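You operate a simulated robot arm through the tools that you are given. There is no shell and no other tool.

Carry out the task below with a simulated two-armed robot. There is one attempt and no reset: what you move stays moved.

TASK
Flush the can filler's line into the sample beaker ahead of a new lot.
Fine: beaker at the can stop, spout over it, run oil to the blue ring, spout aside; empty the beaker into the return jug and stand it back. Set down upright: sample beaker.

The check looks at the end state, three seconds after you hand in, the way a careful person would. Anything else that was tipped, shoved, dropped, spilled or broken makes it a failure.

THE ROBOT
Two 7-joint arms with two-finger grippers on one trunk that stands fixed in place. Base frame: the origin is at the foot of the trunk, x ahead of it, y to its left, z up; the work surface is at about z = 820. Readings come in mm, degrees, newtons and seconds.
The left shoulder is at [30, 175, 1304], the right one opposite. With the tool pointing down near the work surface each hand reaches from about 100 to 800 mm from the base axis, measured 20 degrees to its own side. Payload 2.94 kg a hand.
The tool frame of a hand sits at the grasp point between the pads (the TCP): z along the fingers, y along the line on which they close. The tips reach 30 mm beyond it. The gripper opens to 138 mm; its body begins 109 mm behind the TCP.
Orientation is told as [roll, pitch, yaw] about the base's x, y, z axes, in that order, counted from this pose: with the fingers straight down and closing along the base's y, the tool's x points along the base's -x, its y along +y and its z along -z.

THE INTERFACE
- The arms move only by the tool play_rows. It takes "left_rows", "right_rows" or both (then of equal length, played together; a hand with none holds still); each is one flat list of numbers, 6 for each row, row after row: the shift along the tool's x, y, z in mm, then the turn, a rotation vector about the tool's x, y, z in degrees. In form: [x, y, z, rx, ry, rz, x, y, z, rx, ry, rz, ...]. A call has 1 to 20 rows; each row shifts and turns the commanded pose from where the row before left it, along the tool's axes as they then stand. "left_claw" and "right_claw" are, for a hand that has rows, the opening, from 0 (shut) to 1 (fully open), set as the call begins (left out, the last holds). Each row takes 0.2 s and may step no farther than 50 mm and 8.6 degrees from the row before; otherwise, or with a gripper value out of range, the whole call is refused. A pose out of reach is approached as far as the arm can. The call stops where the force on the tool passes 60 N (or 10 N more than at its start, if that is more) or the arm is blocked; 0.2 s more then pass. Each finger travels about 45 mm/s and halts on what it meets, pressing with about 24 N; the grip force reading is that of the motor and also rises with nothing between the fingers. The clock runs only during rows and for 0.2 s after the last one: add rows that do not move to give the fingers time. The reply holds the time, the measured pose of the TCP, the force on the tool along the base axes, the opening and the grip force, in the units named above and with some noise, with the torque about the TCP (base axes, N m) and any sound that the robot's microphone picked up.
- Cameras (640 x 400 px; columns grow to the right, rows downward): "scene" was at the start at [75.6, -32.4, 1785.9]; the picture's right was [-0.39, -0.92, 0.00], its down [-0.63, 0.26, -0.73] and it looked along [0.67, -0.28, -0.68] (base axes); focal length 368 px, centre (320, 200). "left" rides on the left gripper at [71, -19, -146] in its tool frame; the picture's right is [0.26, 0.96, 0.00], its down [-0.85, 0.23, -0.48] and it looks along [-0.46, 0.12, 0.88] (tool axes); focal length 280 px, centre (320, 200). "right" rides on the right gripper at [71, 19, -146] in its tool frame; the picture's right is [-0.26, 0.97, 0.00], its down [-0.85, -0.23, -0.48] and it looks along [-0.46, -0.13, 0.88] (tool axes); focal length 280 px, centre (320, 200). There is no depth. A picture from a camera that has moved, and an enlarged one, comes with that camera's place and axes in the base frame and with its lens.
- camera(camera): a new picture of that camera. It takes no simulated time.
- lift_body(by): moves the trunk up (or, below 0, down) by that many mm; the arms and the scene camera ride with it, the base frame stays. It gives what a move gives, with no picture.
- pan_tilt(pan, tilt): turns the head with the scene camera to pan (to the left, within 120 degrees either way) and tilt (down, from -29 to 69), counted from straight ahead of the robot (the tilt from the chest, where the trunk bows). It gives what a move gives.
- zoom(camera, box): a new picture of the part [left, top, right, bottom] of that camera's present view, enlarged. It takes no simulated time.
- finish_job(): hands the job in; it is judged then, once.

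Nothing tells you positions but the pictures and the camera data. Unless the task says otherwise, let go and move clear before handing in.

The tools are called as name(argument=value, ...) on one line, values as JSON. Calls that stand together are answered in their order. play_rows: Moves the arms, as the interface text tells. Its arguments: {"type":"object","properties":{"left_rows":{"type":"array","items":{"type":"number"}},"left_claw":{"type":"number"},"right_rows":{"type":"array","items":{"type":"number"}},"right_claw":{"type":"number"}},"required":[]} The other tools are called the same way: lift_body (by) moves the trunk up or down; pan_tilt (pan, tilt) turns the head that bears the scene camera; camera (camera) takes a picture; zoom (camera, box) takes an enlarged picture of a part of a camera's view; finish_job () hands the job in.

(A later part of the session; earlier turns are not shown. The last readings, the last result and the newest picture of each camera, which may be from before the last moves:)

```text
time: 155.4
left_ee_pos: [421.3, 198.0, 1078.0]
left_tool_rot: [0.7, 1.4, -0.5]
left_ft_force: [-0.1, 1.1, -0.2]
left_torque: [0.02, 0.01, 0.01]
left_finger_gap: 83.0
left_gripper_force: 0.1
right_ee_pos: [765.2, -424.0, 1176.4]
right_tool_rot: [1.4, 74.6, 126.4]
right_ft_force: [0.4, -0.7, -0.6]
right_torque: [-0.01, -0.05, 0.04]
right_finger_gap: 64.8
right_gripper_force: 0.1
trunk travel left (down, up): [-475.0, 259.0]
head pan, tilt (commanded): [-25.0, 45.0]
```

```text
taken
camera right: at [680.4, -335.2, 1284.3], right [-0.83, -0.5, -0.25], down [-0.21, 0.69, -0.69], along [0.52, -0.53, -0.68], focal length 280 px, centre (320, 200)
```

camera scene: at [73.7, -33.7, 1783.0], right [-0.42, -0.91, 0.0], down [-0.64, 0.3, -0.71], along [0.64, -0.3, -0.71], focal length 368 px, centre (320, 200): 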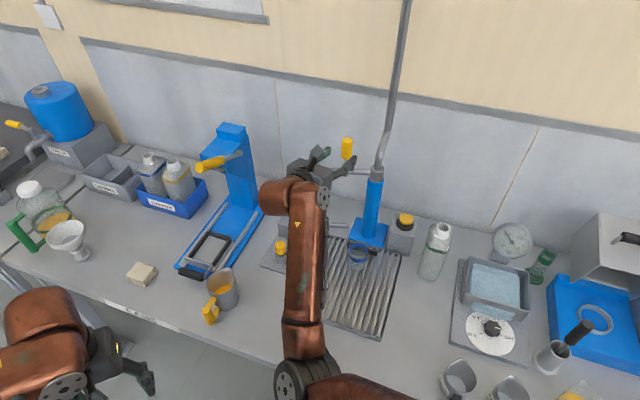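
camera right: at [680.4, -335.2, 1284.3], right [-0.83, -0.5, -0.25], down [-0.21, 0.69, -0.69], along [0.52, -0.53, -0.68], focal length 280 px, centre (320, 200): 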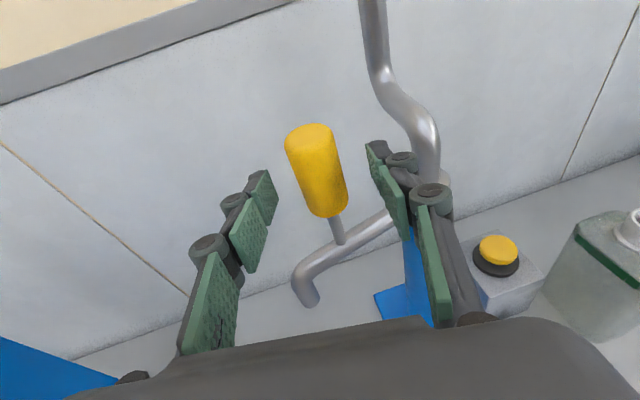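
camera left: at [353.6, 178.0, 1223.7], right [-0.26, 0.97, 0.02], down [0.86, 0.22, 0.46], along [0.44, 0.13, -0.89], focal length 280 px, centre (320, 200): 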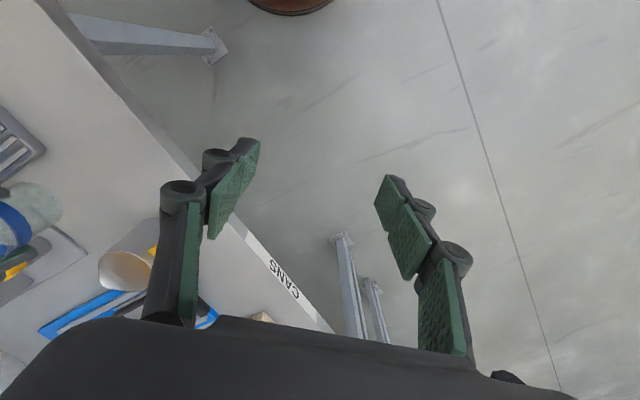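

play_rows(right_rows=[1.5, 0, 12, 0, 0, 0, 1.5, 0, 12, 0, 0, 0])

camera(camera="right")

zoom(camera="scene", box=[270, 110, 430, 220])

```text
time: 156.0
left_ee_pos: [421.1, 197.2, 1077.6]
left_tool_rot: [0.8, 1.4, -0.4]
left_ft_force: [0.7, 0.5, 0.2]
left_torque: [-0.02, 0.02, 0.02]
left_finger_gap: 82.7
left_gripper_force: 0.0
right_ee_pos: [778.5, -441.4, 1172.5]
right_tool_rot: [1.2, 74.7, 126.3]
right_ft_force: [0.2, -1.2, 0.0]
right_torque: [0.04, 0.0, -0.01]
right_finger_gap: 64.7
right_gripper_force: 0.0
trunk travel left (down, up): [-475.0, 259.0]
head pan, tilt (commanded): [-25.0, 45.0]
```

```text
taken
camera right: at [693.5, -354.0, 1280.7], right [-0.83, -0.5, -0.25], down [-0.21, 0.69, -0.69], along [0.52, -0.53, -0.68], focal length 280 px, centre (320, 200)
```

right: 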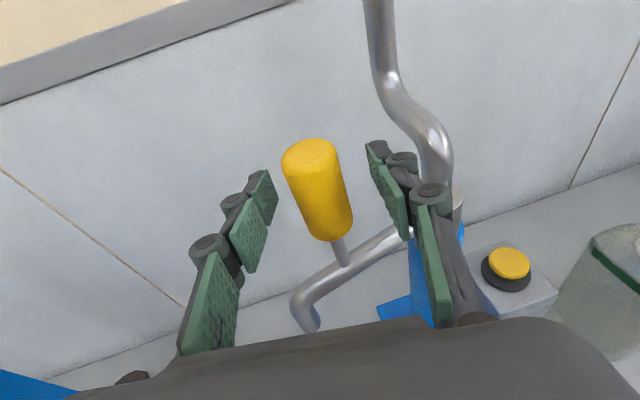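

```text
3.64 times, centred on (350, 165) of scene
camera zoom: at [72.8, -34.2, 1783.0], right [-0.42, -0.91, 0.0], down [-0.64, 0.3, -0.71], along [0.64, -0.3, -0.71], focal length 1339 px, centre (211, 327)
```

zoom: 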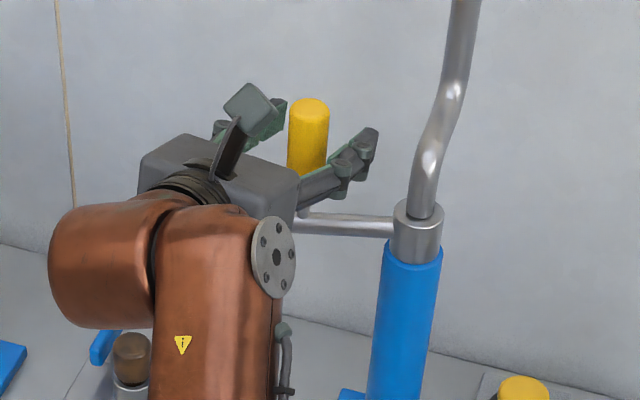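

The handle is right at the grasp point. I close on it.

play_rows(right_rows=[0, 0, 0, 0, 0, 0, 0, 0, 0, 0, 0, 0, 0, 0, 0, 0, 0, 0, 0, 0, 0, 0, 0, 0, 0, 0, 0, 0, 0, 0], right_claw=0.1)

camera(camera="right")

```text
time: 157.2
left_ee_pos: [420.1, 198.0, 1076.8]
left_tool_rot: [0.6, 1.4, -0.4]
left_ft_force: [0.0, -0.2, -0.7]
left_torque: [-0.01, -0.01, -0.02]
left_finger_gap: 82.8
left_gripper_force: 0.1
right_ee_pos: [777.4, -441.6, 1172.3]
right_tool_rot: [1.3, 74.7, 126.3]
right_ft_force: [1.1, -1.1, -0.4]
right_torque: [0.04, -0.04, 0.12]
right_finger_gap: 27.6
right_gripper_force: 44.8
trunk travel left (down, up): [-475.0, 259.0]
head pan, tilt (commanded): [-25.0, 45.0]
```

```text
taken
camera right: at [693.5, -354.0, 1280.7], right [-0.83, -0.5, -0.25], down [-0.21, 0.69, -0.69], along [0.52, -0.53, -0.68], focal length 280 px, centre (320, 200)
```

right: 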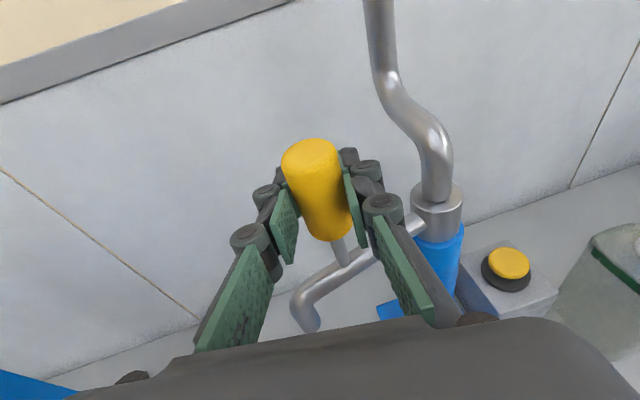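

Gripped the handle. I start swinging the spout along its arc about the column, first a third of the way, watching the force.

play_rows(right_rows=[-2.42, 4.01, -8.84, 0, 0, 0, -2.28, 5.01, -8.35, 0, 0, 0, -2.12, 5.95, -7.76, 0, 0, 0, -1.93, 6.81, -7.05, 0, 0, 0])

camera(camera="right")

```text
time: 158.2
left_ee_pos: [421.7, 197.7, 1077.0]
left_tool_rot: [0.7, 1.5, -0.5]
left_ft_force: [0.4, -0.6, 0.1]
left_torque: [0.01, 0.03, -0.01]
left_finger_gap: 82.8
left_gripper_force: 0.1
right_ee_pos: [742.4, -426.2, 1173.3]
right_tool_rot: [1.4, 74.6, 126.4]
right_ft_force: [12.5, -8.1, 5.9]
right_torque: [0.28, -0.29, 1.13]
right_finger_gap: 27.5
right_gripper_force: 44.3
trunk travel left (down, up): [-475.0, 259.0]
head pan, tilt (commanded): [-25.0, 45.0]
```

```text
taken
camera right: at [656.9, -339.5, 1280.8], right [-0.83, -0.5, -0.25], down [-0.21, 0.69, -0.69], along [0.52, -0.52, -0.68], focal length 280 px, centre (320, 200)
```

right: 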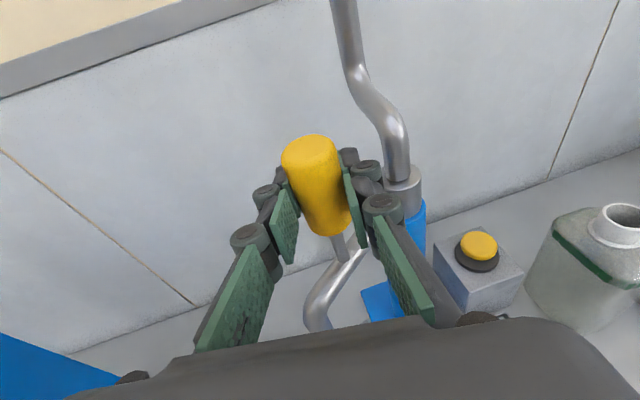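

The spout turns smoothly with modest force. I continue.

play_rows(right_rows=[-1.72, 7.59, -6.27, 0, 0, 0, -1.49, 8.27, -5.43, 0, 0, 0, -1.22, 8.85, -4.48, 0, 0, 0, -0.96, 9.31, -3.51, 0, 0, 0])

camera(camera="right")

```text
time: 159.2
left_ee_pos: [421.2, 199.8, 1076.6]
left_tool_rot: [0.5, 1.4, -0.4]
left_ft_force: [0.7, 0.0, 0.7]
left_torque: [0.02, 0.03, 0.02]
left_finger_gap: 82.9
left_gripper_force: 0.0
right_ee_pos: [700.8, -428.8, 1172.6]
right_tool_rot: [1.4, 74.4, 126.6]
right_ft_force: [4.2, 16.0, 1.1]
right_torque: [0.75, -0.29, 0.78]
right_finger_gap: 28.0
right_gripper_force: 44.8
trunk travel left (down, up): [-475.0, 259.0]
head pan, tilt (commanded): [-25.0, 45.0]
```

```text
taken
camera right: at [616.8, -340.0, 1281.1], right [-0.83, -0.5, -0.25], down [-0.21, 0.69, -0.69], along [0.52, -0.52, -0.68], focal length 280 px, centre (320, 200)
```

right: 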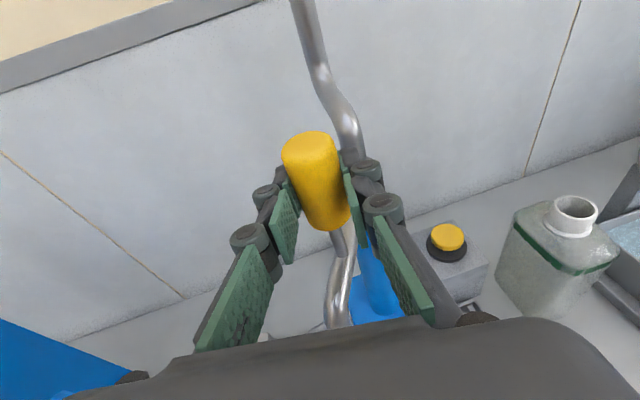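

play_rows(right_rows=[-0.81, 9.66, -2.95, 0, 0, 0, -0.52, 9.89, -1.9, 0, 0, 0, -0.22, 10.0, -0.81, 0, 0, 0, 0.08, 9.97, 0.27, 0, 0, 0])

camera(camera="right")

zoom(camera="scene", box=[270, 110, 430, 290])

```text
time: 160.2
left_ee_pos: [421.7, 198.6, 1076.9]
left_tool_rot: [0.7, 1.5, -0.4]
left_ft_force: [-0.7, 0.6, 0.5]
left_torque: [0.03, -0.01, 0.0]
left_finger_gap: 83.0
left_gripper_force: 0.0
right_ee_pos: [666.1, -450.6, 1173.5]
right_tool_rot: [1.5, 74.7, 126.3]
right_ft_force: [10.7, 0.1, -0.7]
right_torque: [0.96, -0.25, 0.83]
right_finger_gap: 27.9
right_gripper_force: 45.2
trunk travel left (down, up): [-475.0, 259.0]
head pan, tilt (commanded): [-25.0, 45.0]
```

```text
taken
camera right: at [581.2, -362.6, 1281.1], right [-0.83, -0.5, -0.25], down [-0.21, 0.69, -0.69], along [0.52, -0.53, -0.68], focal length 280 px, centre (320, 200)
```

right: 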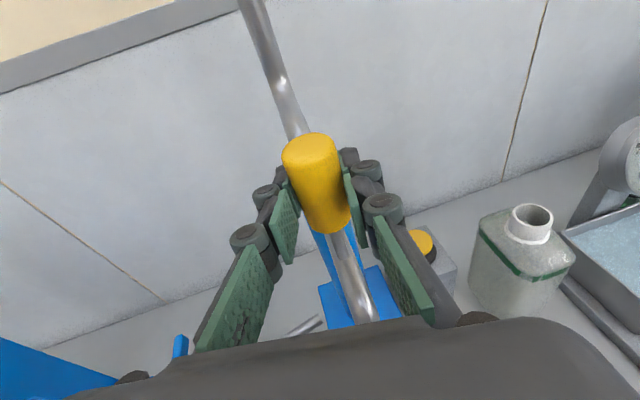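

```text
2.22 times, centred on (350, 200) of scene
camera zoom: at [74.3, -35.4, 1782.9], right [-0.42, -0.91, 0.0], down [-0.64, 0.3, -0.71], along [0.64, -0.3, -0.71], focal length 818 px, centre (253, 200)
```

zoom: 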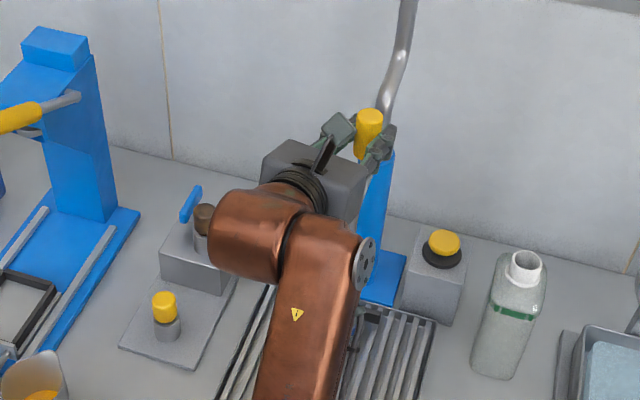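

The spout is now over the grate at about 134°. I release the handle and lift the hand straight up off it.

play_rows(right_rows=[0, 0, 0, 0, 0, 0, 0, 0, 0, 0, 0, 0, 0, 0, 0, 0, 0, 0, 0, 0, 0, 0, 0, 0], right_claw=0.5)

play_rows(right_rows=[20, 0, -5.5, 0, 0, 0, 26, 0, -7, 0, 0, 0, 26, 0, -7, 0, 0, 0, 26, 0, -7, 0, 0, 0])

camera(camera="right")

camera(camera="scene")

```text
time: 161.2
left_ee_pos: [421.2, 198.0, 1077.9]
left_tool_rot: [0.7, 1.4, -0.4]
left_ft_force: [-0.1, 0.8, 0.4]
left_torque: [-0.01, -0.01, -0.01]
left_finger_gap: 82.7
left_gripper_force: 0.0
right_ee_pos: [663.3, -449.0, 1173.4]
right_tool_rot: [1.5, 74.7, 126.5]
right_ft_force: [1.0, 1.1, -0.5]
right_torque: [-0.03, -0.03, -0.03]
right_finger_gap: 68.8
right_gripper_force: 0.0
trunk travel left (down, up): [-475.0, 259.0]
head pan, tilt (commanded): [-25.0, 45.0]
```

```text
time: 162.2
left_ee_pos: [420.4, 198.2, 1076.8]
left_tool_rot: [0.7, 1.5, -0.3]
left_ft_force: [-0.2, 0.3, -0.2]
left_torque: [0.0, -0.01, 0.0]
left_finger_gap: 82.7
left_gripper_force: 0.1
right_ee_pos: [663.6, -450.5, 1276.3]
right_tool_rot: [1.4, 74.6, 126.4]
right_ft_force: [0.0, -0.2, 0.2]
right_torque: [0.01, 0.0, -0.02]
right_finger_gap: 68.7
right_gripper_force: 0.0
trunk travel left (down, up): [-475.0, 259.0]
head pan, tilt (commanded): [-25.0, 45.0]
```

```text
taken
camera right: at [580.2, -361.6, 1384.3], right [-0.83, -0.5, -0.25], down [-0.21, 0.69, -0.69], along [0.52, -0.53, -0.68], focal length 280 px, centre (320, 200)
```

right: 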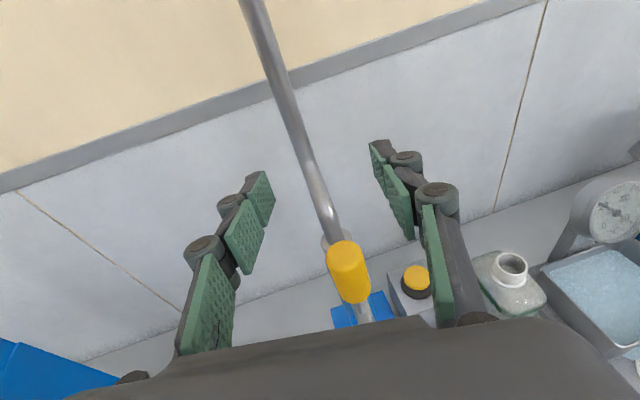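

```text
taken
camera scene: at [72.8, -33.9, 1783.0], right [-0.42, -0.91, 0.0], down [-0.64, 0.3, -0.71], along [0.64, -0.3, -0.71], focal length 368 px, centre (320, 200)
```

scene: 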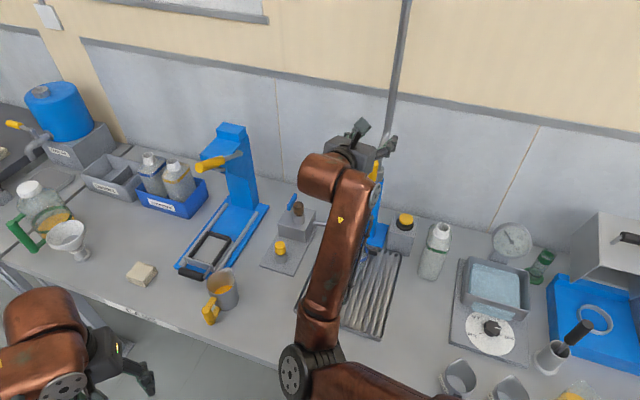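

The spout stayed put over the beaker. I now swing the hand round to the right side (fingers toward +x, pitched 40°) with closed fingers, to get at the run button while keeping the beaker in the hand camera's view.

play_rows(right_rows=[0, 0, 0, 7.71, 0, -2.12, 0, 0, 0, 7.71, 0, -2.12, 0, 0, 0, 7.71, 0, -2.12, 0, 0, 0, 7.71, 0, -2.12, 0, 0, 0, 7.71, 0, -2.12, 0, 0, 0, 7.71, 0, -2.12, 0, 0, 0, 7.71, 0, -2.12, 0, 0, 0, 7.71, 0, -2.12, 0, 0, 0, 0, -6.9, 0, 0, 0, 0, 0, -6.9, 0, 0, 0, 0, 0, -6.9, 0, 0, 0, 0, 0, -6.9, 0, 0, 0, 0, 0, -6.9, 0], right_claw=0.0)

camera(camera="right")

camera(camera="scene")

```text
time: 165.0
left_ee_pos: [420.8, 197.2, 1077.1]
left_tool_rot: [0.7, 1.4, -0.4]
left_ft_force: [0.0, 0.0, 0.5]
left_torque: [0.04, 0.0, 0.0]
left_finger_gap: 82.9
left_gripper_force: 0.1
right_ee_pos: [664.1, -456.3, 1284.6]
right_tool_rot: [-0.5, 40.4, 150.8]
right_ft_force: [-0.4, -0.1, 0.2]
right_torque: [-0.02, -0.03, 0.0]
right_finger_gap: 0.0
right_gripper_force: 24.4
right hand out of reach, approached as far as the arm can: row 4, 5, 6, 7, 8
trunk travel left (down, up): [-475.0, 259.0]
head pan, tilt (commanded): [-25.0, 45.0]
```

```text
taken
camera right: at [619.8, -454.7, 1441.6], right [-0.64, -0.75, -0.17], down [-0.72, 0.66, -0.19], along [0.26, 0.01, -0.97], focal length 280 px, centre (320, 200)
```

right: 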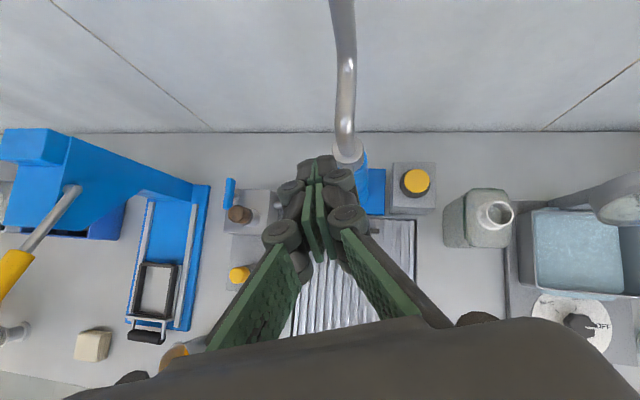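

```text
taken
camera scene: at [73.1, -34.2, 1783.0], right [-0.42, -0.91, 0.0], down [-0.64, 0.3, -0.71], along [0.64, -0.3, -0.71], focal length 368 px, centre (320, 200)
```

scene: 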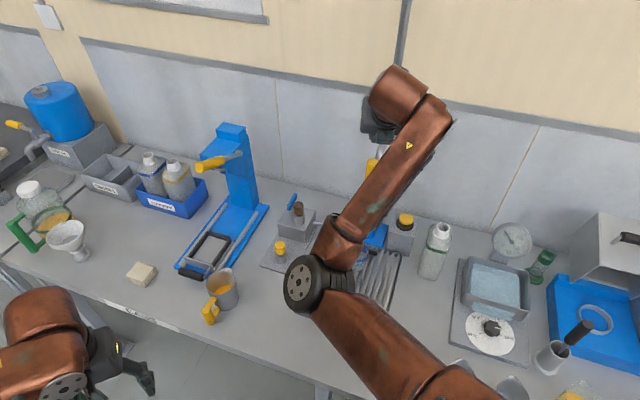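

play_rows(right_rows=[0, 0, 0, 5.05, 0, -5.94, 0, 0, 0, 5.05, 0, -5.94, 0, 0, 0, 5.05, 0, -5.94, 0, 0, 0, 5.05, 0, -5.94, 0, 0, 0, 5.05, 0, -5.94])

camera(camera="right")

```text
time: 166.2
left_ee_pos: [421.7, 197.9, 1077.7]
left_tool_rot: [0.7, 1.4, -0.3]
left_ft_force: [-0.7, 0.8, 0.3]
left_torque: [-0.01, 0.0, 0.02]
left_finger_gap: 82.9
left_gripper_force: 0.1
right_ee_pos: [664.9, -456.1, 1283.6]
right_tool_rot: [-0.2, 40.7, -170.2]
right_ft_force: [0.4, 0.1, -0.5]
right_torque: [0.03, -0.01, 0.03]
right_finger_gap: 0.0
right_gripper_force: 23.7
trunk travel left (down, up): [-475.0, 259.0]
head pan, tilt (commanded): [-25.0, 45.0]
```

```text
taken
camera right: at [627.8, -483.8, 1441.1], right [-0.03, -0.98, -0.17], down [-0.98, 0.06, -0.19], along [0.2, 0.17, -0.97], focal length 280 px, centre (320, 200)
```

right: 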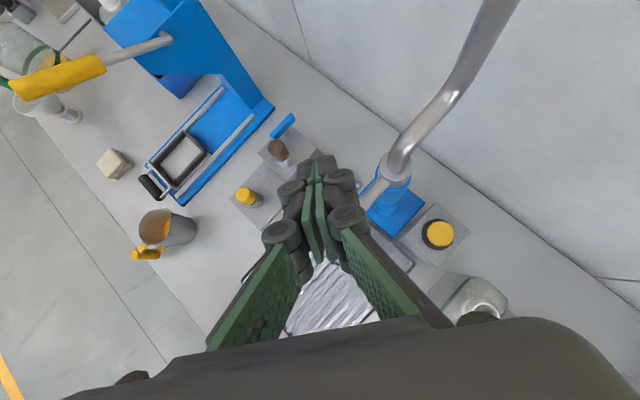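

The button is clearly visible at about (660, -594, 943). I move right, then down to a pre-press point above it.

play_rows(right_rows=[-9.1, 34, -7.8, 0, 0, 0, -9.1, 34, -7.8, 0, 0, 0, -9.1, 34, -7.8, 0, 0, 0, -9.1, 34, -7.8, 0, 0, 0])

play_rows(right_rows=[-26.5, 0, 30.8, 0, 0, 0, -26.5, 0, 30.8, 0, 0, 0, -26.5, 0, 30.8, 0, 0, 0, -26.5, 0, 30.8, 0, 0, 0, -26.5, 0, 30.8, 0, 0, 0])

camera(camera="right")

camera(camera="scene")

```text
time: 167.2
left_ee_pos: [420.0, 195.2, 1078.7]
left_tool_rot: [0.8, 1.4, -0.4]
left_ft_force: [-0.2, 0.1, -0.1]
left_torque: [0.0, 0.02, 0.0]
left_finger_gap: 82.7
left_gripper_force: 0.0
right_ee_pos: [641.3, -601.0, 1280.8]
right_tool_rot: [-0.4, 40.7, -170.1]
right_ft_force: [0.2, -1.2, 0.6]
right_torque: [0.05, -0.02, 0.04]
right_finger_gap: 0.0
right_gripper_force: 23.4
trunk travel left (down, up): [-475.0, 259.0]
head pan, tilt (commanded): [-25.0, 45.0]
```

```text
time: 168.4
left_ee_pos: [422.0, 197.8, 1076.8]
left_tool_rot: [0.6, 1.5, -0.4]
left_ft_force: [0.4, -0.1, -0.4]
left_torque: [0.03, 0.0, 0.0]
left_finger_gap: 82.6
left_gripper_force: 0.1
right_ee_pos: [639.9, -599.0, 1077.6]
right_tool_rot: [-0.1, 40.8, -170.1]
right_ft_force: [0.4, -0.2, -1.2]
right_torque: [-0.01, -0.02, 0.02]
right_finger_gap: 0.0
right_gripper_force: 24.3
trunk travel left (down, up): [-475.0, 259.0]
head pan, tilt (commanded): [-25.0, 45.0]
```

```text
taken
camera right: at [603.2, -626.1, 1235.6], right [-0.03, -0.98, -0.17], down [-0.98, 0.06, -0.19], along [0.2, 0.16, -0.97], focal length 280 px, centre (320, 200)
```

right: 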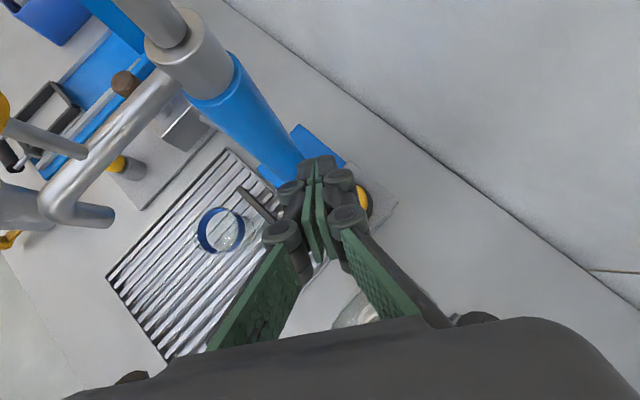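

```text
taken
camera scene: at [73.3, -35.0, 1783.0], right [-0.42, -0.91, 0.0], down [-0.64, 0.3, -0.71], along [0.64, -0.3, -0.71], focal length 368 px, centre (320, 200)
```

scene: 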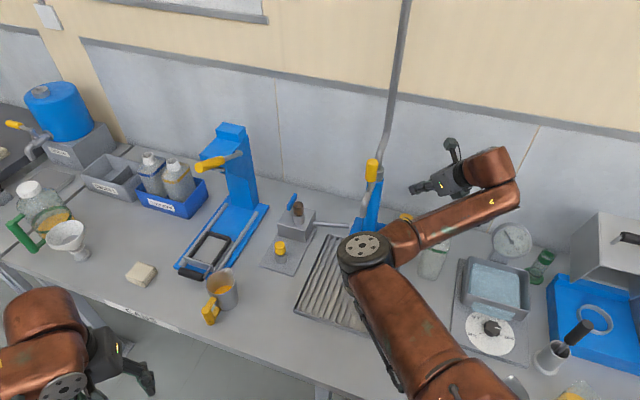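

The hand camera shows the beaker, spout and column together. I zoom to verify that the spout outlet is right above the beaker before running any oil.

zoom(camera="right", box=[20, 130, 300, 310])

zoom(camera="scene", box=[300, 140, 440, 280])

```text
2.22 times, centred on (160, 220) of right
camera zoom: at [603.2, -626.1, 1235.6], right [-0.03, -0.98, -0.17], down [-0.98, 0.06, -0.19], along [0.2, 0.16, -0.97], focal length 623 px, centre (676, 156)
```

zoom: 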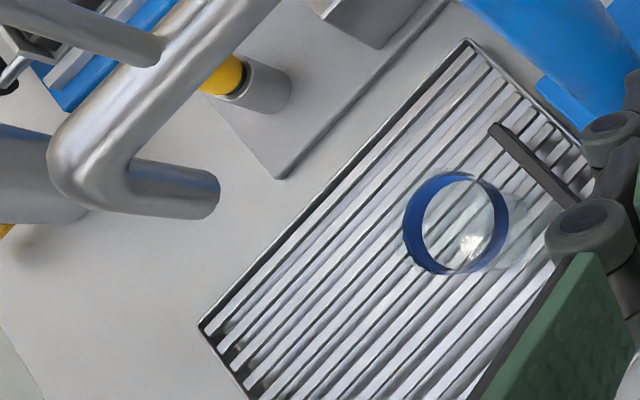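

```text
2.86 times, centred on (370, 210) of scene
camera zoom: at [73.3, -35.0, 1783.0], right [-0.42, -0.91, 0.0], down [-0.64, 0.3, -0.71], along [0.64, -0.3, -0.71], focal length 1052 px, centre (177, 171)
```

zoom: 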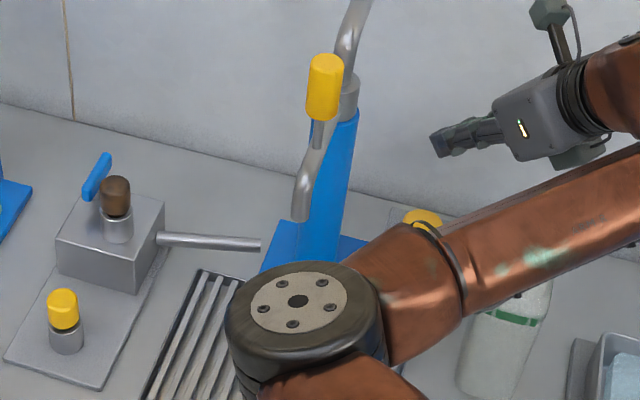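

Outlet at about (639, -427, z 1047), directly over the beaker at (641, -425). I zoom on the beaker to understand its ring height and rim for judging the fill.

zoom(camera="right", box=[180, 190, 270, 270])

```text
5.00 times, centred on (225, 230) of right
camera zoom: at [603.2, -626.1, 1235.6], right [-0.03, -0.98, -0.17], down [-0.98, 0.06, -0.19], along [0.2, 0.16, -0.97], focal length 1402 px, centre (795, 50)
```

zoom: 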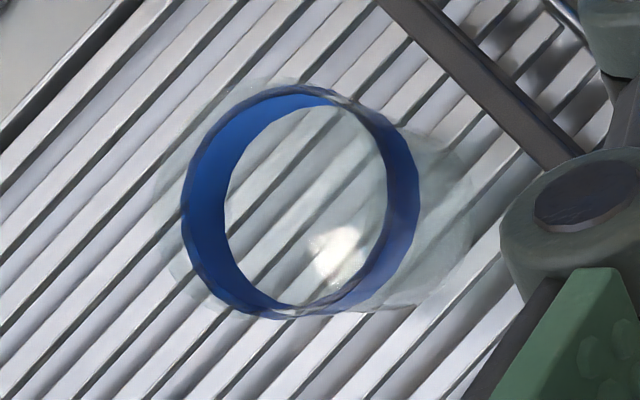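

zoom(camera="right", box=[270, 140, 410, 260])

zoom(camera="scene", box=[380, 120, 520, 260])

```text
3.33 times, centred on (340, 200) of right
camera zoom: at [603.2, -626.1, 1235.6], right [-0.03, -0.98, -0.17], down [-0.98, 0.06, -0.19], along [0.2, 0.16, -0.97], focal length 935 px, centre (253, 200)
```

zoom: 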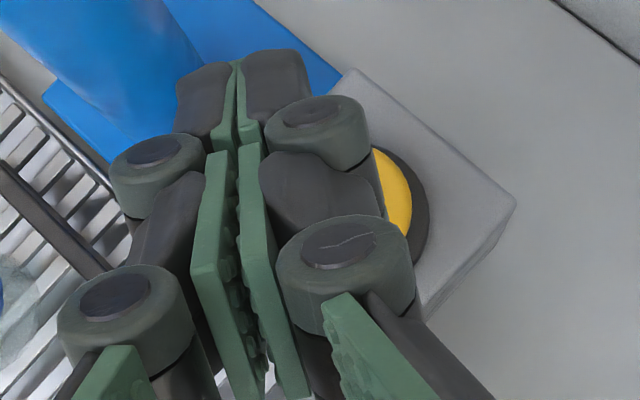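

```text
2.86 times, centred on (450, 190) of scene
camera zoom: at [73.3, -35.0, 1783.0], right [-0.42, -0.91, 0.0], down [-0.64, 0.3, -0.71], along [0.64, -0.3, -0.71], focal length 1052 px, centre (-51, 229)
```

zoom: 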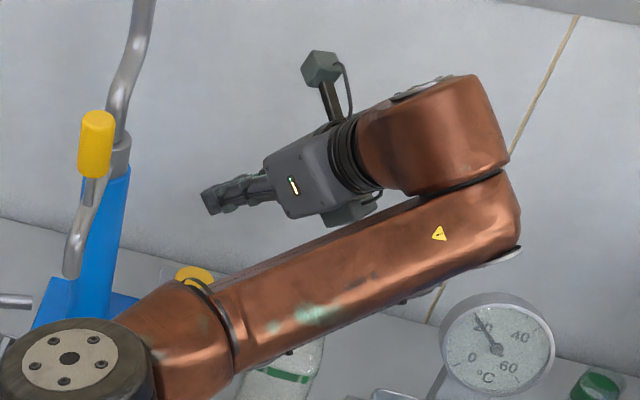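

The button centre is about (662, -607) in this arm's frame. I shift the closed fingertips over it and stop about 15 mm above.

play_rows(right_rows=[-16.1, 3.9, 24.7, 0, 0, 0, -16.1, 3.9, 24.7, 0, 0, 0, -16.1, 3.9, 24.7, 0, 0, 0])

camera(camera="right")

zoom(camera="right", box=[250, 120, 410, 260])

```text
time: 169.2
left_ee_pos: [420.7, 196.0, 1077.8]
left_tool_rot: [0.7, 1.4, -0.4]
left_ft_force: [0.7, 0.1, -0.3]
left_torque: [0.04, 0.01, 0.03]
left_finger_gap: 82.8
left_gripper_force: 0.1
right_ee_pos: [653.7, -609.7, 992.4]
right_tool_rot: [-0.2, 40.8, -170.1]
right_ft_force: [0.6, 0.2, 0.0]
right_torque: [0.03, 0.06, 0.02]
right_finger_gap: 0.0
right_gripper_force: 23.7
trunk travel left (down, up): [-475.0, 259.0]
head pan, tilt (commanded): [-25.0, 45.0]
```

```text
taken
camera right: at [617.4, -637.3, 1149.7], right [-0.03, -0.98, -0.17], down [-0.98, 0.06, -0.19], along [0.2, 0.16, -0.97], focal length 280 px, centre (320, 200)
```

right: 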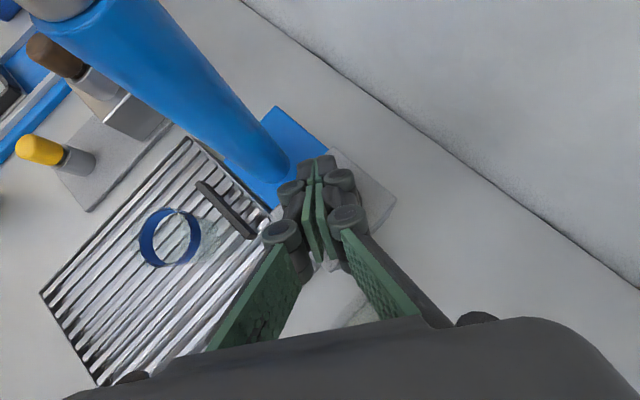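

```text
2.86 times, centred on (330, 190) of right
camera zoom: at [617.4, -637.3, 1149.7], right [-0.03, -0.98, -0.17], down [-0.98, 0.06, -0.19], along [0.2, 0.16, -0.97], focal length 801 px, centre (291, 229)
```

zoom: 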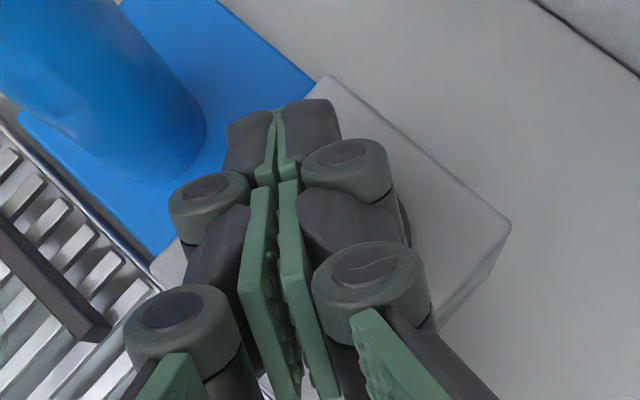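

The fingertips are right over the button's centre. I go down in small steps and watch force and sound.

play_rows(right_rows=[-2.6, 0, 3.0, 0, 0, 0, -2.6, 0, 3.0, 0, 0, 0, -2.6, 0, 3.0, 0, 0, 0])

play_rows(right_rows=[-1.3, 0, 1.5, 0, 0, 0])

play_rows(right_rows=[-1.3, 0, 1.5, 0, 0, 0])

```text
time: 170.0
left_ee_pos: [420.9, 198.0, 1077.5]
left_tool_rot: [0.8, 1.4, -0.4]
left_ft_force: [-0.3, -0.5, 0.2]
left_torque: [-0.01, 0.02, -0.01]
left_finger_gap: 82.8
left_gripper_force: 0.0
right_ee_pos: [653.2, -607.9, 981.3]
right_tool_rot: [-0.1, 40.6, -170.0]
right_ft_force: [-1.2, -0.1, -0.6]
right_torque: [0.05, -0.01, -0.01]
right_finger_gap: 0.0
right_gripper_force: 24.3
trunk travel left (down, up): [-475.0, 259.0]
head pan, tilt (commanded): [-25.0, 45.0]
```

```text
time: 170.4
left_ee_pos: [421.0, 196.5, 1077.4]
left_tool_rot: [0.7, 1.5, -0.5]
left_ft_force: [-1.5, 0.5, 0.8]
left_torque: [0.02, -0.02, 0.04]
left_finger_gap: 82.9
left_gripper_force: 0.1
right_ee_pos: [653.8, -609.2, 978.6]
right_tool_rot: [-0.2, 40.7, -169.9]
right_ft_force: [-0.4, 0.1, 0.5]
right_torque: [0.0, -0.01, -0.02]
right_finger_gap: 0.0
right_gripper_force: 23.8
trunk travel left (down, up): [-475.0, 259.0]
head pan, tilt (commanded): [-25.0, 45.0]
```

```text
time: 170.8
left_ee_pos: [420.7, 197.0, 1077.5]
left_tool_rot: [0.7, 1.4, -0.3]
left_ft_force: [-0.1, -0.1, 0.9]
left_torque: [0.0, 0.01, -0.01]
left_finger_gap: 82.8
left_gripper_force: 0.1
right_ee_pos: [654.5, -608.9, 975.6]
right_tool_rot: [-0.3, 40.6, -170.1]
right_ft_force: [-0.4, 0.4, 1.1]
right_torque: [-0.02, 0.03, 0.0]
right_finger_gap: 0.1
right_gripper_force: 24.0
trunk travel left (down, up): [-475.0, 259.0]
head pan, tilt (commanded): [-25.0, 45.0]
```

play_rows(right_rows=[-1.3, 0, 1.5, 0, 0, 0])

play_rows(right_rows=[-1.3, 0, 1.5, 0, 0, 0])

play_rows(right_rows=[-1.3, 0, 1.5, 0, 0, 0])

```text
time: 171.2
left_ee_pos: [420.1, 197.6, 1077.6]
left_tool_rot: [0.7, 1.3, -0.3]
left_ft_force: [0.2, 0.0, 0.0]
left_torque: [-0.01, 0.0, -0.01]
left_finger_gap: 82.9
left_gripper_force: 0.0
right_ee_pos: [653.9, -609.0, 974.5]
right_tool_rot: [-0.2, 40.7, -170.1]
right_ft_force: [0.1, 0.1, -0.4]
right_torque: [-0.01, 0.01, -0.01]
right_finger_gap: 0.3
right_gripper_force: 24.4
trunk travel left (down, up): [-475.0, 259.0]
head pan, tilt (commanded): [-25.0, 45.0]
```

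```text
time: 171.6
left_ee_pos: [420.1, 196.9, 1077.5]
left_tool_rot: [0.7, 1.3, -0.4]
left_ft_force: [-1.2, 0.6, -0.6]
left_torque: [0.08, -0.01, -0.01]
left_finger_gap: 83.1
left_gripper_force: 0.1
right_ee_pos: [654.5, -608.8, 973.1]
right_tool_rot: [-0.2, 40.6, -170.1]
right_ft_force: [0.2, -0.1, 0.3]
right_torque: [-0.01, 0.02, 0.0]
right_finger_gap: 0.0
right_gripper_force: 23.8
trunk travel left (down, up): [-475.0, 259.0]
head pan, tilt (commanded): [-25.0, 45.0]
```

```text
time: 172.0
left_ee_pos: [420.1, 197.3, 1076.5]
left_tool_rot: [0.8, 1.4, -0.5]
left_ft_force: [0.4, 0.0, -0.5]
left_torque: [0.0, -0.03, -0.03]
left_finger_gap: 82.8
left_gripper_force: 0.0
right_ee_pos: [654.9, -608.3, 971.1]
right_tool_rot: [-0.2, 40.7, -170.1]
right_ft_force: [0.4, -0.1, 1.1]
right_torque: [-0.01, -0.01, 0.02]
right_finger_gap: 0.0
right_gripper_force: 24.3
trunk travel left (down, up): [-475.0, 259.0]
head pan, tilt (commanded): [-25.0, 45.0]
```

play_rows(right_rows=[-1.6, 0, 1.9, 0, 0, 0])

play_rows(right_rows=[-1.6, 0, 1.9, 0, 0, 0])

zoom(camera="right", box=[250, 120, 410, 260])

```text
time: 172.4
left_ee_pos: [419.5, 196.2, 1077.3]
left_tool_rot: [0.7, 1.4, -0.4]
left_ft_force: [0.6, 1.5, 0.3]
left_torque: [0.02, -0.01, 0.03]
left_finger_gap: 82.6
left_gripper_force: 0.0
right_ee_pos: [654.0, -608.3, 968.7]
right_tool_rot: [-0.2, 40.7, -170.1]
right_ft_force: [-0.5, 0.6, 0.0]
right_torque: [-0.03, 0.02, 0.01]
right_finger_gap: 0.0
right_gripper_force: 23.6
trunk travel left (down, up): [-475.0, 259.0]
head pan, tilt (commanded): [-25.0, 45.0]
```

```text
time: 172.8
left_ee_pos: [420.3, 197.1, 1077.0]
left_tool_rot: [0.7, 1.4, -0.4]
left_ft_force: [-0.1, -0.3, 0.4]
left_torque: [-0.01, -0.01, 0.0]
left_finger_gap: 82.7
left_gripper_force: 0.1
right_ee_pos: [654.3, -608.5, 964.7]
right_tool_rot: [-0.2, 40.7, -170.1]
right_ft_force: [0.1, -0.2, 0.4]
right_torque: [-0.02, -0.01, 0.01]
right_finger_gap: 0.4
right_gripper_force: 23.4
trunk travel left (down, up): [-475.0, 259.0]
head pan, tilt (commanded): [-25.0, 45.0]
```

```text
2.86 times, centred on (330, 190) of right
camera zoom: at [617.9, -635.4, 1123.2], right [-0.03, -0.98, -0.17], down [-0.98, 0.06, -0.19], along [0.2, 0.16, -0.97], focal length 801 px, centre (291, 229)
```

zoom: 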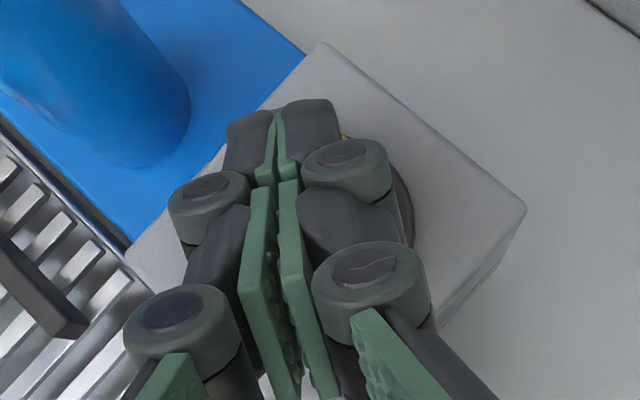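

play_rows(right_rows=[-1.6, 0, 1.9, 0, 0, 0])

play_rows(right_rows=[-1.6, 0, 1.9, 0, 0, 0])

play_rows(right_rows=[-1.6, 0, 1.9, 0, 0, 0])

```text
time: 173.2
left_ee_pos: [420.8, 196.9, 1076.9]
left_tool_rot: [0.7, 1.4, -0.4]
left_ft_force: [-0.3, 0.4, 0.4]
left_torque: [0.03, 0.06, 0.01]
left_finger_gap: 82.8
left_gripper_force: 0.0
right_ee_pos: [652.9, -608.7, 963.5]
right_tool_rot: [-0.2, 40.7, -170.0]
right_ft_force: [-0.2, -0.2, 0.0]
right_torque: [-0.02, 0.01, 0.05]
right_finger_gap: 0.1
right_gripper_force: 24.0
trunk travel left (down, up): [-475.0, 259.0]
head pan, tilt (commanded): [-25.0, 45.0]
```

```text
time: 173.6
left_ee_pos: [421.2, 196.7, 1075.9]
left_tool_rot: [0.7, 1.4, -0.3]
left_ft_force: [0.3, -0.3, 1.4]
left_torque: [0.03, 0.01, 0.04]
left_finger_gap: 82.7
left_gripper_force: 0.1
right_ee_pos: [653.9, -607.6, 960.6]
right_tool_rot: [-0.2, 40.6, -170.0]
right_ft_force: [0.7, 0.1, -0.2]
right_torque: [0.01, -0.03, 0.02]
right_finger_gap: 0.2
right_gripper_force: 23.4
trunk travel left (down, up): [-475.0, 259.0]
head pan, tilt (commanded): [-25.0, 45.0]
```

```text
time: 174.0
left_ee_pos: [421.0, 196.9, 1078.1]
left_tool_rot: [0.8, 1.4, -0.4]
left_ft_force: [-0.8, -0.2, -1.3]
left_torque: [-0.02, 0.0, -0.01]
left_finger_gap: 82.8
left_gripper_force: 0.0
right_ee_pos: [653.8, -608.3, 959.5]
right_tool_rot: [-0.2, 40.8, -170.1]
right_ft_force: [-0.1, 0.4, 1.4]
right_torque: [-0.03, 0.02, 0.04]
right_finger_gap: 6.0
right_gripper_force: 28.6
trunk travel left (down, up): [-475.0, 259.0]
head pan, tilt (commanded): [-25.0, 45.0]
```

Contact is starting (finger gap changed). I look before pressing further.

camera(camera="right")

zoom(camera="right", box=[250, 120, 410, 260])

```text
taken
camera right: at [618.0, -634.7, 1116.0], right [-0.03, -0.98, -0.17], down [-0.98, 0.06, -0.19], along [0.2, 0.16, -0.97], focal length 280 px, centre (320, 200)
```

right: 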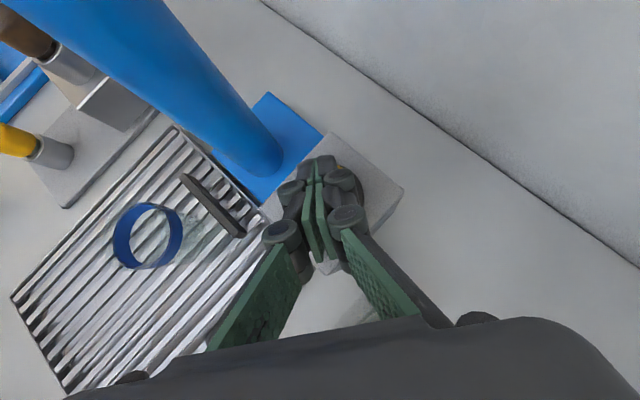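

```text
2.86 times, centred on (330, 190) of right
camera zoom: at [618.0, -634.7, 1116.0], right [-0.03, -0.98, -0.17], down [-0.98, 0.06, -0.19], along [0.2, 0.16, -0.97], focal length 801 px, centre (291, 229)
```

zoom: 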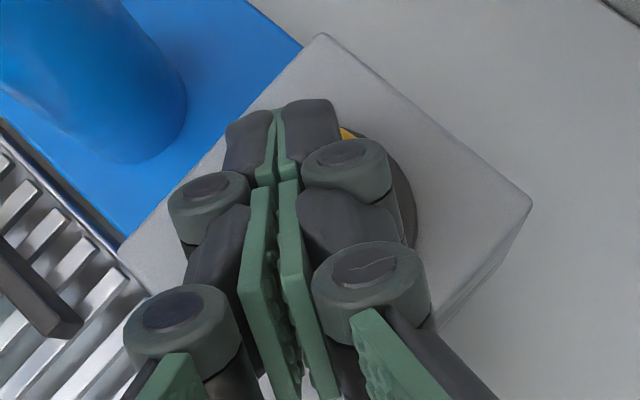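

play_rows(right_rows=[-1.3, 0, 1.5, 0, 0, 0])

play_rows(right_rows=[-1.3, 0, 1.5, 0, 0, 0])

```text
time: 174.4
left_ee_pos: [421.6, 197.8, 1077.1]
left_tool_rot: [0.7, 1.4, -0.4]
left_ft_force: [-0.5, -0.7, -0.1]
left_torque: [0.0, -0.02, -0.05]
left_finger_gap: 82.6
left_gripper_force: 0.1
right_ee_pos: [653.9, -608.5, 955.5]
right_tool_rot: [-0.1, 40.6, -170.2]
right_ft_force: [-0.5, 0.1, 2.1]
right_torque: [-0.02, 0.01, -0.02]
right_finger_gap: 6.0
right_gripper_force: 28.6
trunk travel left (down, up): [-475.0, 259.0]
head pan, tilt (commanded): [-25.0, 45.0]
```

```text
time: 174.8
left_ee_pos: [420.9, 196.8, 1077.0]
left_tool_rot: [0.7, 1.4, -0.4]
left_ft_force: [0.4, -0.7, -0.4]
left_torque: [0.01, 0.04, 0.0]
left_finger_gap: 82.6
left_gripper_force: 0.1
right_ee_pos: [655.0, -607.6, 954.9]
right_tool_rot: [-0.1, 40.7, -170.0]
right_ft_force: [0.9, -0.9, 3.1]
right_torque: [-0.01, -0.08, 0.0]
right_finger_gap: 6.1
right_gripper_force: 28.1
trunk travel left (down, up): [-475.0, 259.0]
head pan, tilt (commanded): [-25.0, 45.0]
heard: click
```

A click: the button is pressed. I look at the beaker and spout at once.

camera(camera="right")

zoom(camera="right", box=[90, 170, 230, 300])

zoom(camera="scene", box=[300, 140, 440, 280])

```text
taken
camera right: at [617.9, -634.5, 1112.1], right [-0.03, -0.98, -0.17], down [-0.98, 0.06, -0.19], along [0.2, 0.16, -0.97], focal length 280 px, centre (320, 200)
```

right: 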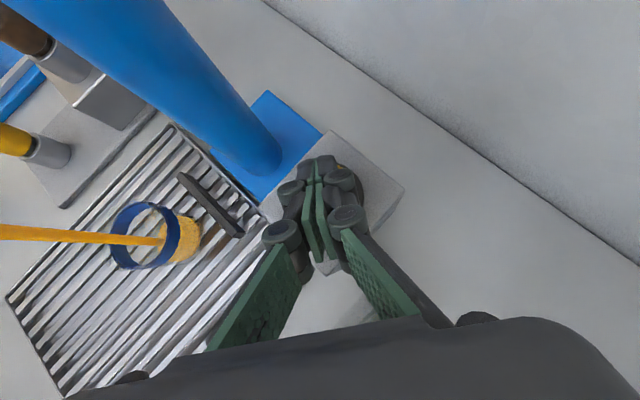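

```text
3.08 times, centred on (160, 235) of right
camera zoom: at [617.9, -634.5, 1112.1], right [-0.03, -0.98, -0.17], down [-0.98, 0.06, -0.19], along [0.2, 0.16, -0.97], focal length 863 px, centre (812, 92)
```

zoom: 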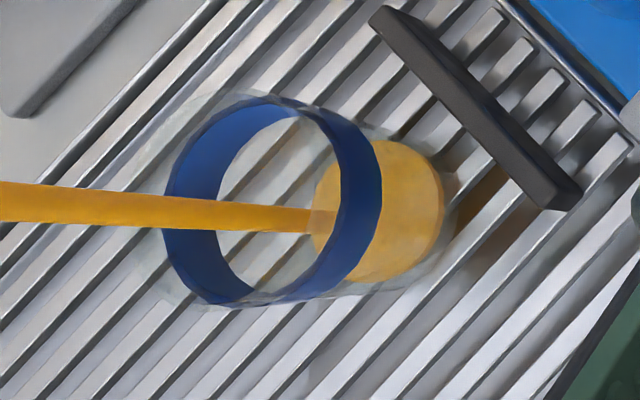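

```text
2.86 times, centred on (370, 210) of scene
camera zoom: at [72.7, -34.3, 1783.0], right [-0.42, -0.91, 0.0], down [-0.64, 0.3, -0.71], along [0.64, -0.3, -0.71], focal length 1052 px, centre (177, 171)
```

zoom: 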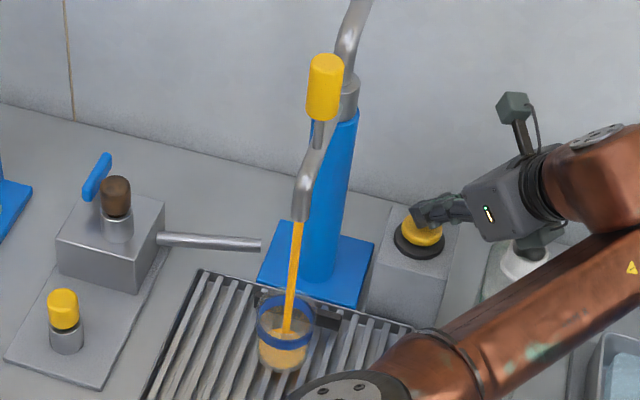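

Oil is falling cleanly into the middle of the beaker. I test whether releasing the button stops the flow by lifting the fingers slightly.

play_rows(right_rows=[5.2, 0, -6.1, 0, 0, 0])

zoom(camera="scene", box=[320, 190, 400, 280])

zoom(camera="right", box=[90, 170, 230, 300])

```text
time: 175.2
left_ee_pos: [420.6, 197.5, 1076.3]
left_tool_rot: [0.6, 1.3, -0.3]
left_ft_force: [-0.8, 0.2, 0.4]
left_torque: [-0.04, -0.01, 0.02]
left_finger_gap: 82.8
left_gripper_force: 0.1
right_ee_pos: [653.9, -607.1, 962.5]
right_tool_rot: [-0.3, 40.7, -170.1]
right_ft_force: [0.2, -0.7, 0.0]
right_torque: [0.04, 0.0, 0.02]
right_finger_gap: 0.0
right_gripper_force: 28.6
trunk travel left (down, up): [-475.0, 259.0]
head pan, tilt (commanded): [-25.0, 45.0]
```

```text
4.44 times, centred on (360, 235) of scene
camera zoom: at [72.9, -34.3, 1783.0], right [-0.42, -0.91, 0.0], down [-0.64, 0.3, -0.71], along [0.64, -0.3, -0.71], focal length 1637 px, centre (142, 44)
```

zoom: 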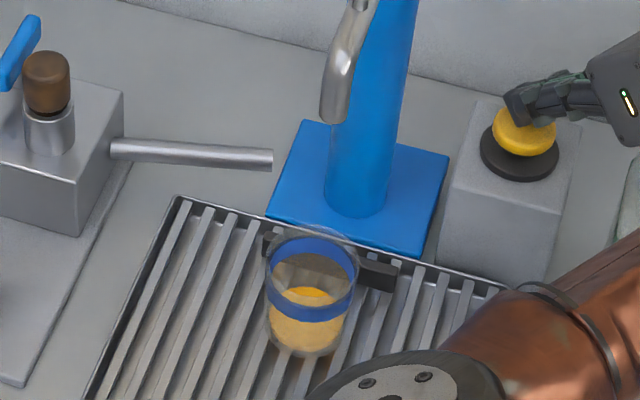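

```text
3.08 times, centred on (160, 235) of right
camera zoom: at [618.3, -633.9, 1119.0], right [-0.03, -0.98, -0.17], down [-0.98, 0.06, -0.19], along [0.2, 0.17, -0.97], focal length 863 px, centre (812, 92)
```

zoom: 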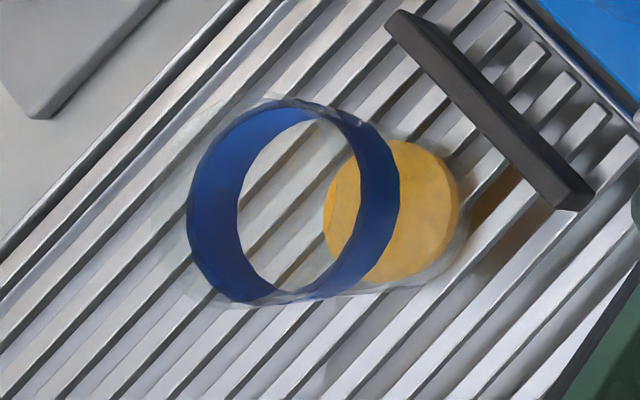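

Hold-to-run: the flow stopped on release. I measure the level precisely now.

zoom(camera="scene", box=[340, 220, 380, 260])

```text
10.00 times, centred on (360, 240) of scene
camera zoom: at [72.9, -34.3, 1783.0], right [-0.42, -0.91, 0.0], down [-0.64, 0.3, -0.71], along [0.64, -0.3, -0.71], focal length 3683 px, centre (-80, -200)
```

zoom: 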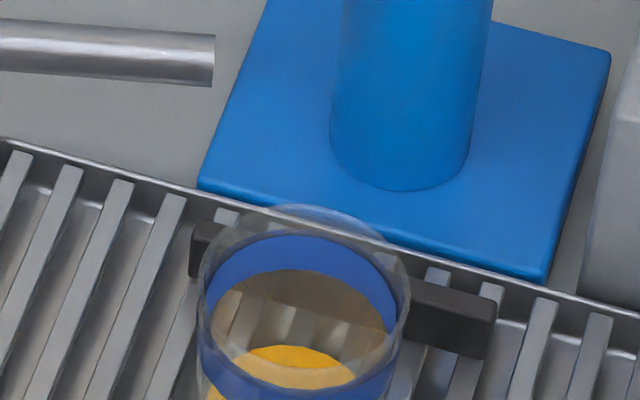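

zoom(camera="scene", box=[330, 235, 390, 285])

```text
8.00 times, centred on (360, 260) of scene
camera zoom: at [72.9, -34.3, 1783.0], right [-0.42, -0.91, 0.0], down [-0.64, 0.3, -0.71], along [0.64, -0.3, -0.71], focal length 2946 px, centre (0, -280)
```

zoom: 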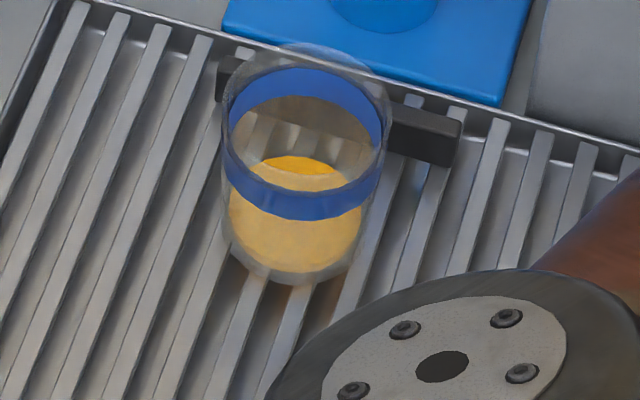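

The oil is about 5 mm deep; the blue ring spans roughly 41–58 mm above the base, rim at about 69. I press again for about one second and re-measure.

play_rows(right_rows=[-5.4, 0, 6.4, 0, 0, 0, 0, 0, 0, 0, 0, 0, 0, 0, 0, 0, 0, 0, 0, 0, 0, 0, 0, 0, 0, 0, 0, 0, 0, 0, 5.4, 0, -6.4, 0, 0, 0])

zoom(camera="scene", box=[330, 235, 390, 285])

zoom(camera="right", box=[90, 170, 230, 300])

```text
time: 176.6
left_ee_pos: [419.6, 197.9, 1076.9]
left_tool_rot: [0.6, 1.4, -0.4]
left_ft_force: [0.6, 1.1, 0.7]
left_torque: [-0.03, 0.0, 0.0]
left_finger_gap: 82.9
left_gripper_force: 0.2
right_ee_pos: [653.6, -607.7, 961.1]
right_tool_rot: [-0.3, 40.6, -170.0]
right_ft_force: [0.3, 0.6, -0.8]
right_torque: [0.02, -0.01, 0.03]
right_finger_gap: 0.0
right_gripper_force: 28.7
trunk travel left (down, up): [-475.0, 259.0]
head pan, tilt (commanded): [-25.0, 45.0]
```

```text
8.00 times, centred on (360, 260) of scene
camera zoom: at [72.8, -34.5, 1783.0], right [-0.42, -0.91, 0.0], down [-0.64, 0.3, -0.71], along [0.64, -0.3, -0.71], focal length 2946 px, centre (0, -280)
```

zoom: 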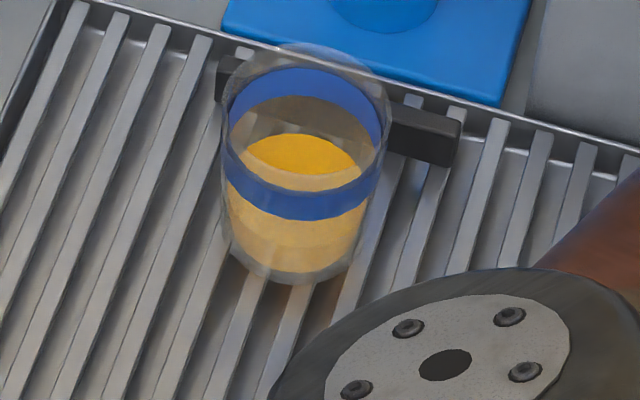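

```text
3.08 times, centred on (160, 235) of right
camera zoom: at [618.5, -634.9, 1119.4], right [-0.03, -0.98, -0.17], down [-0.98, 0.06, -0.19], along [0.2, 0.16, -0.97], focal length 863 px, centre (812, 92)
```

zoom: 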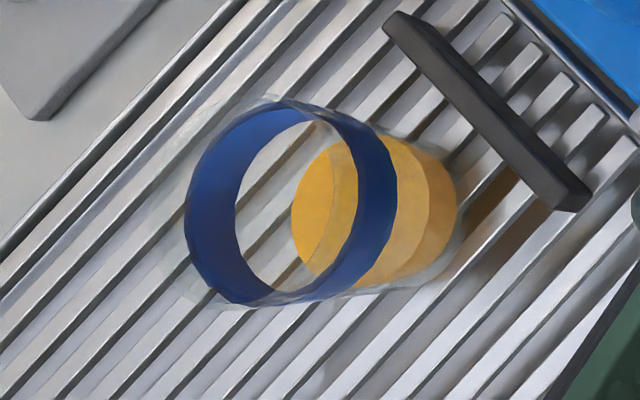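

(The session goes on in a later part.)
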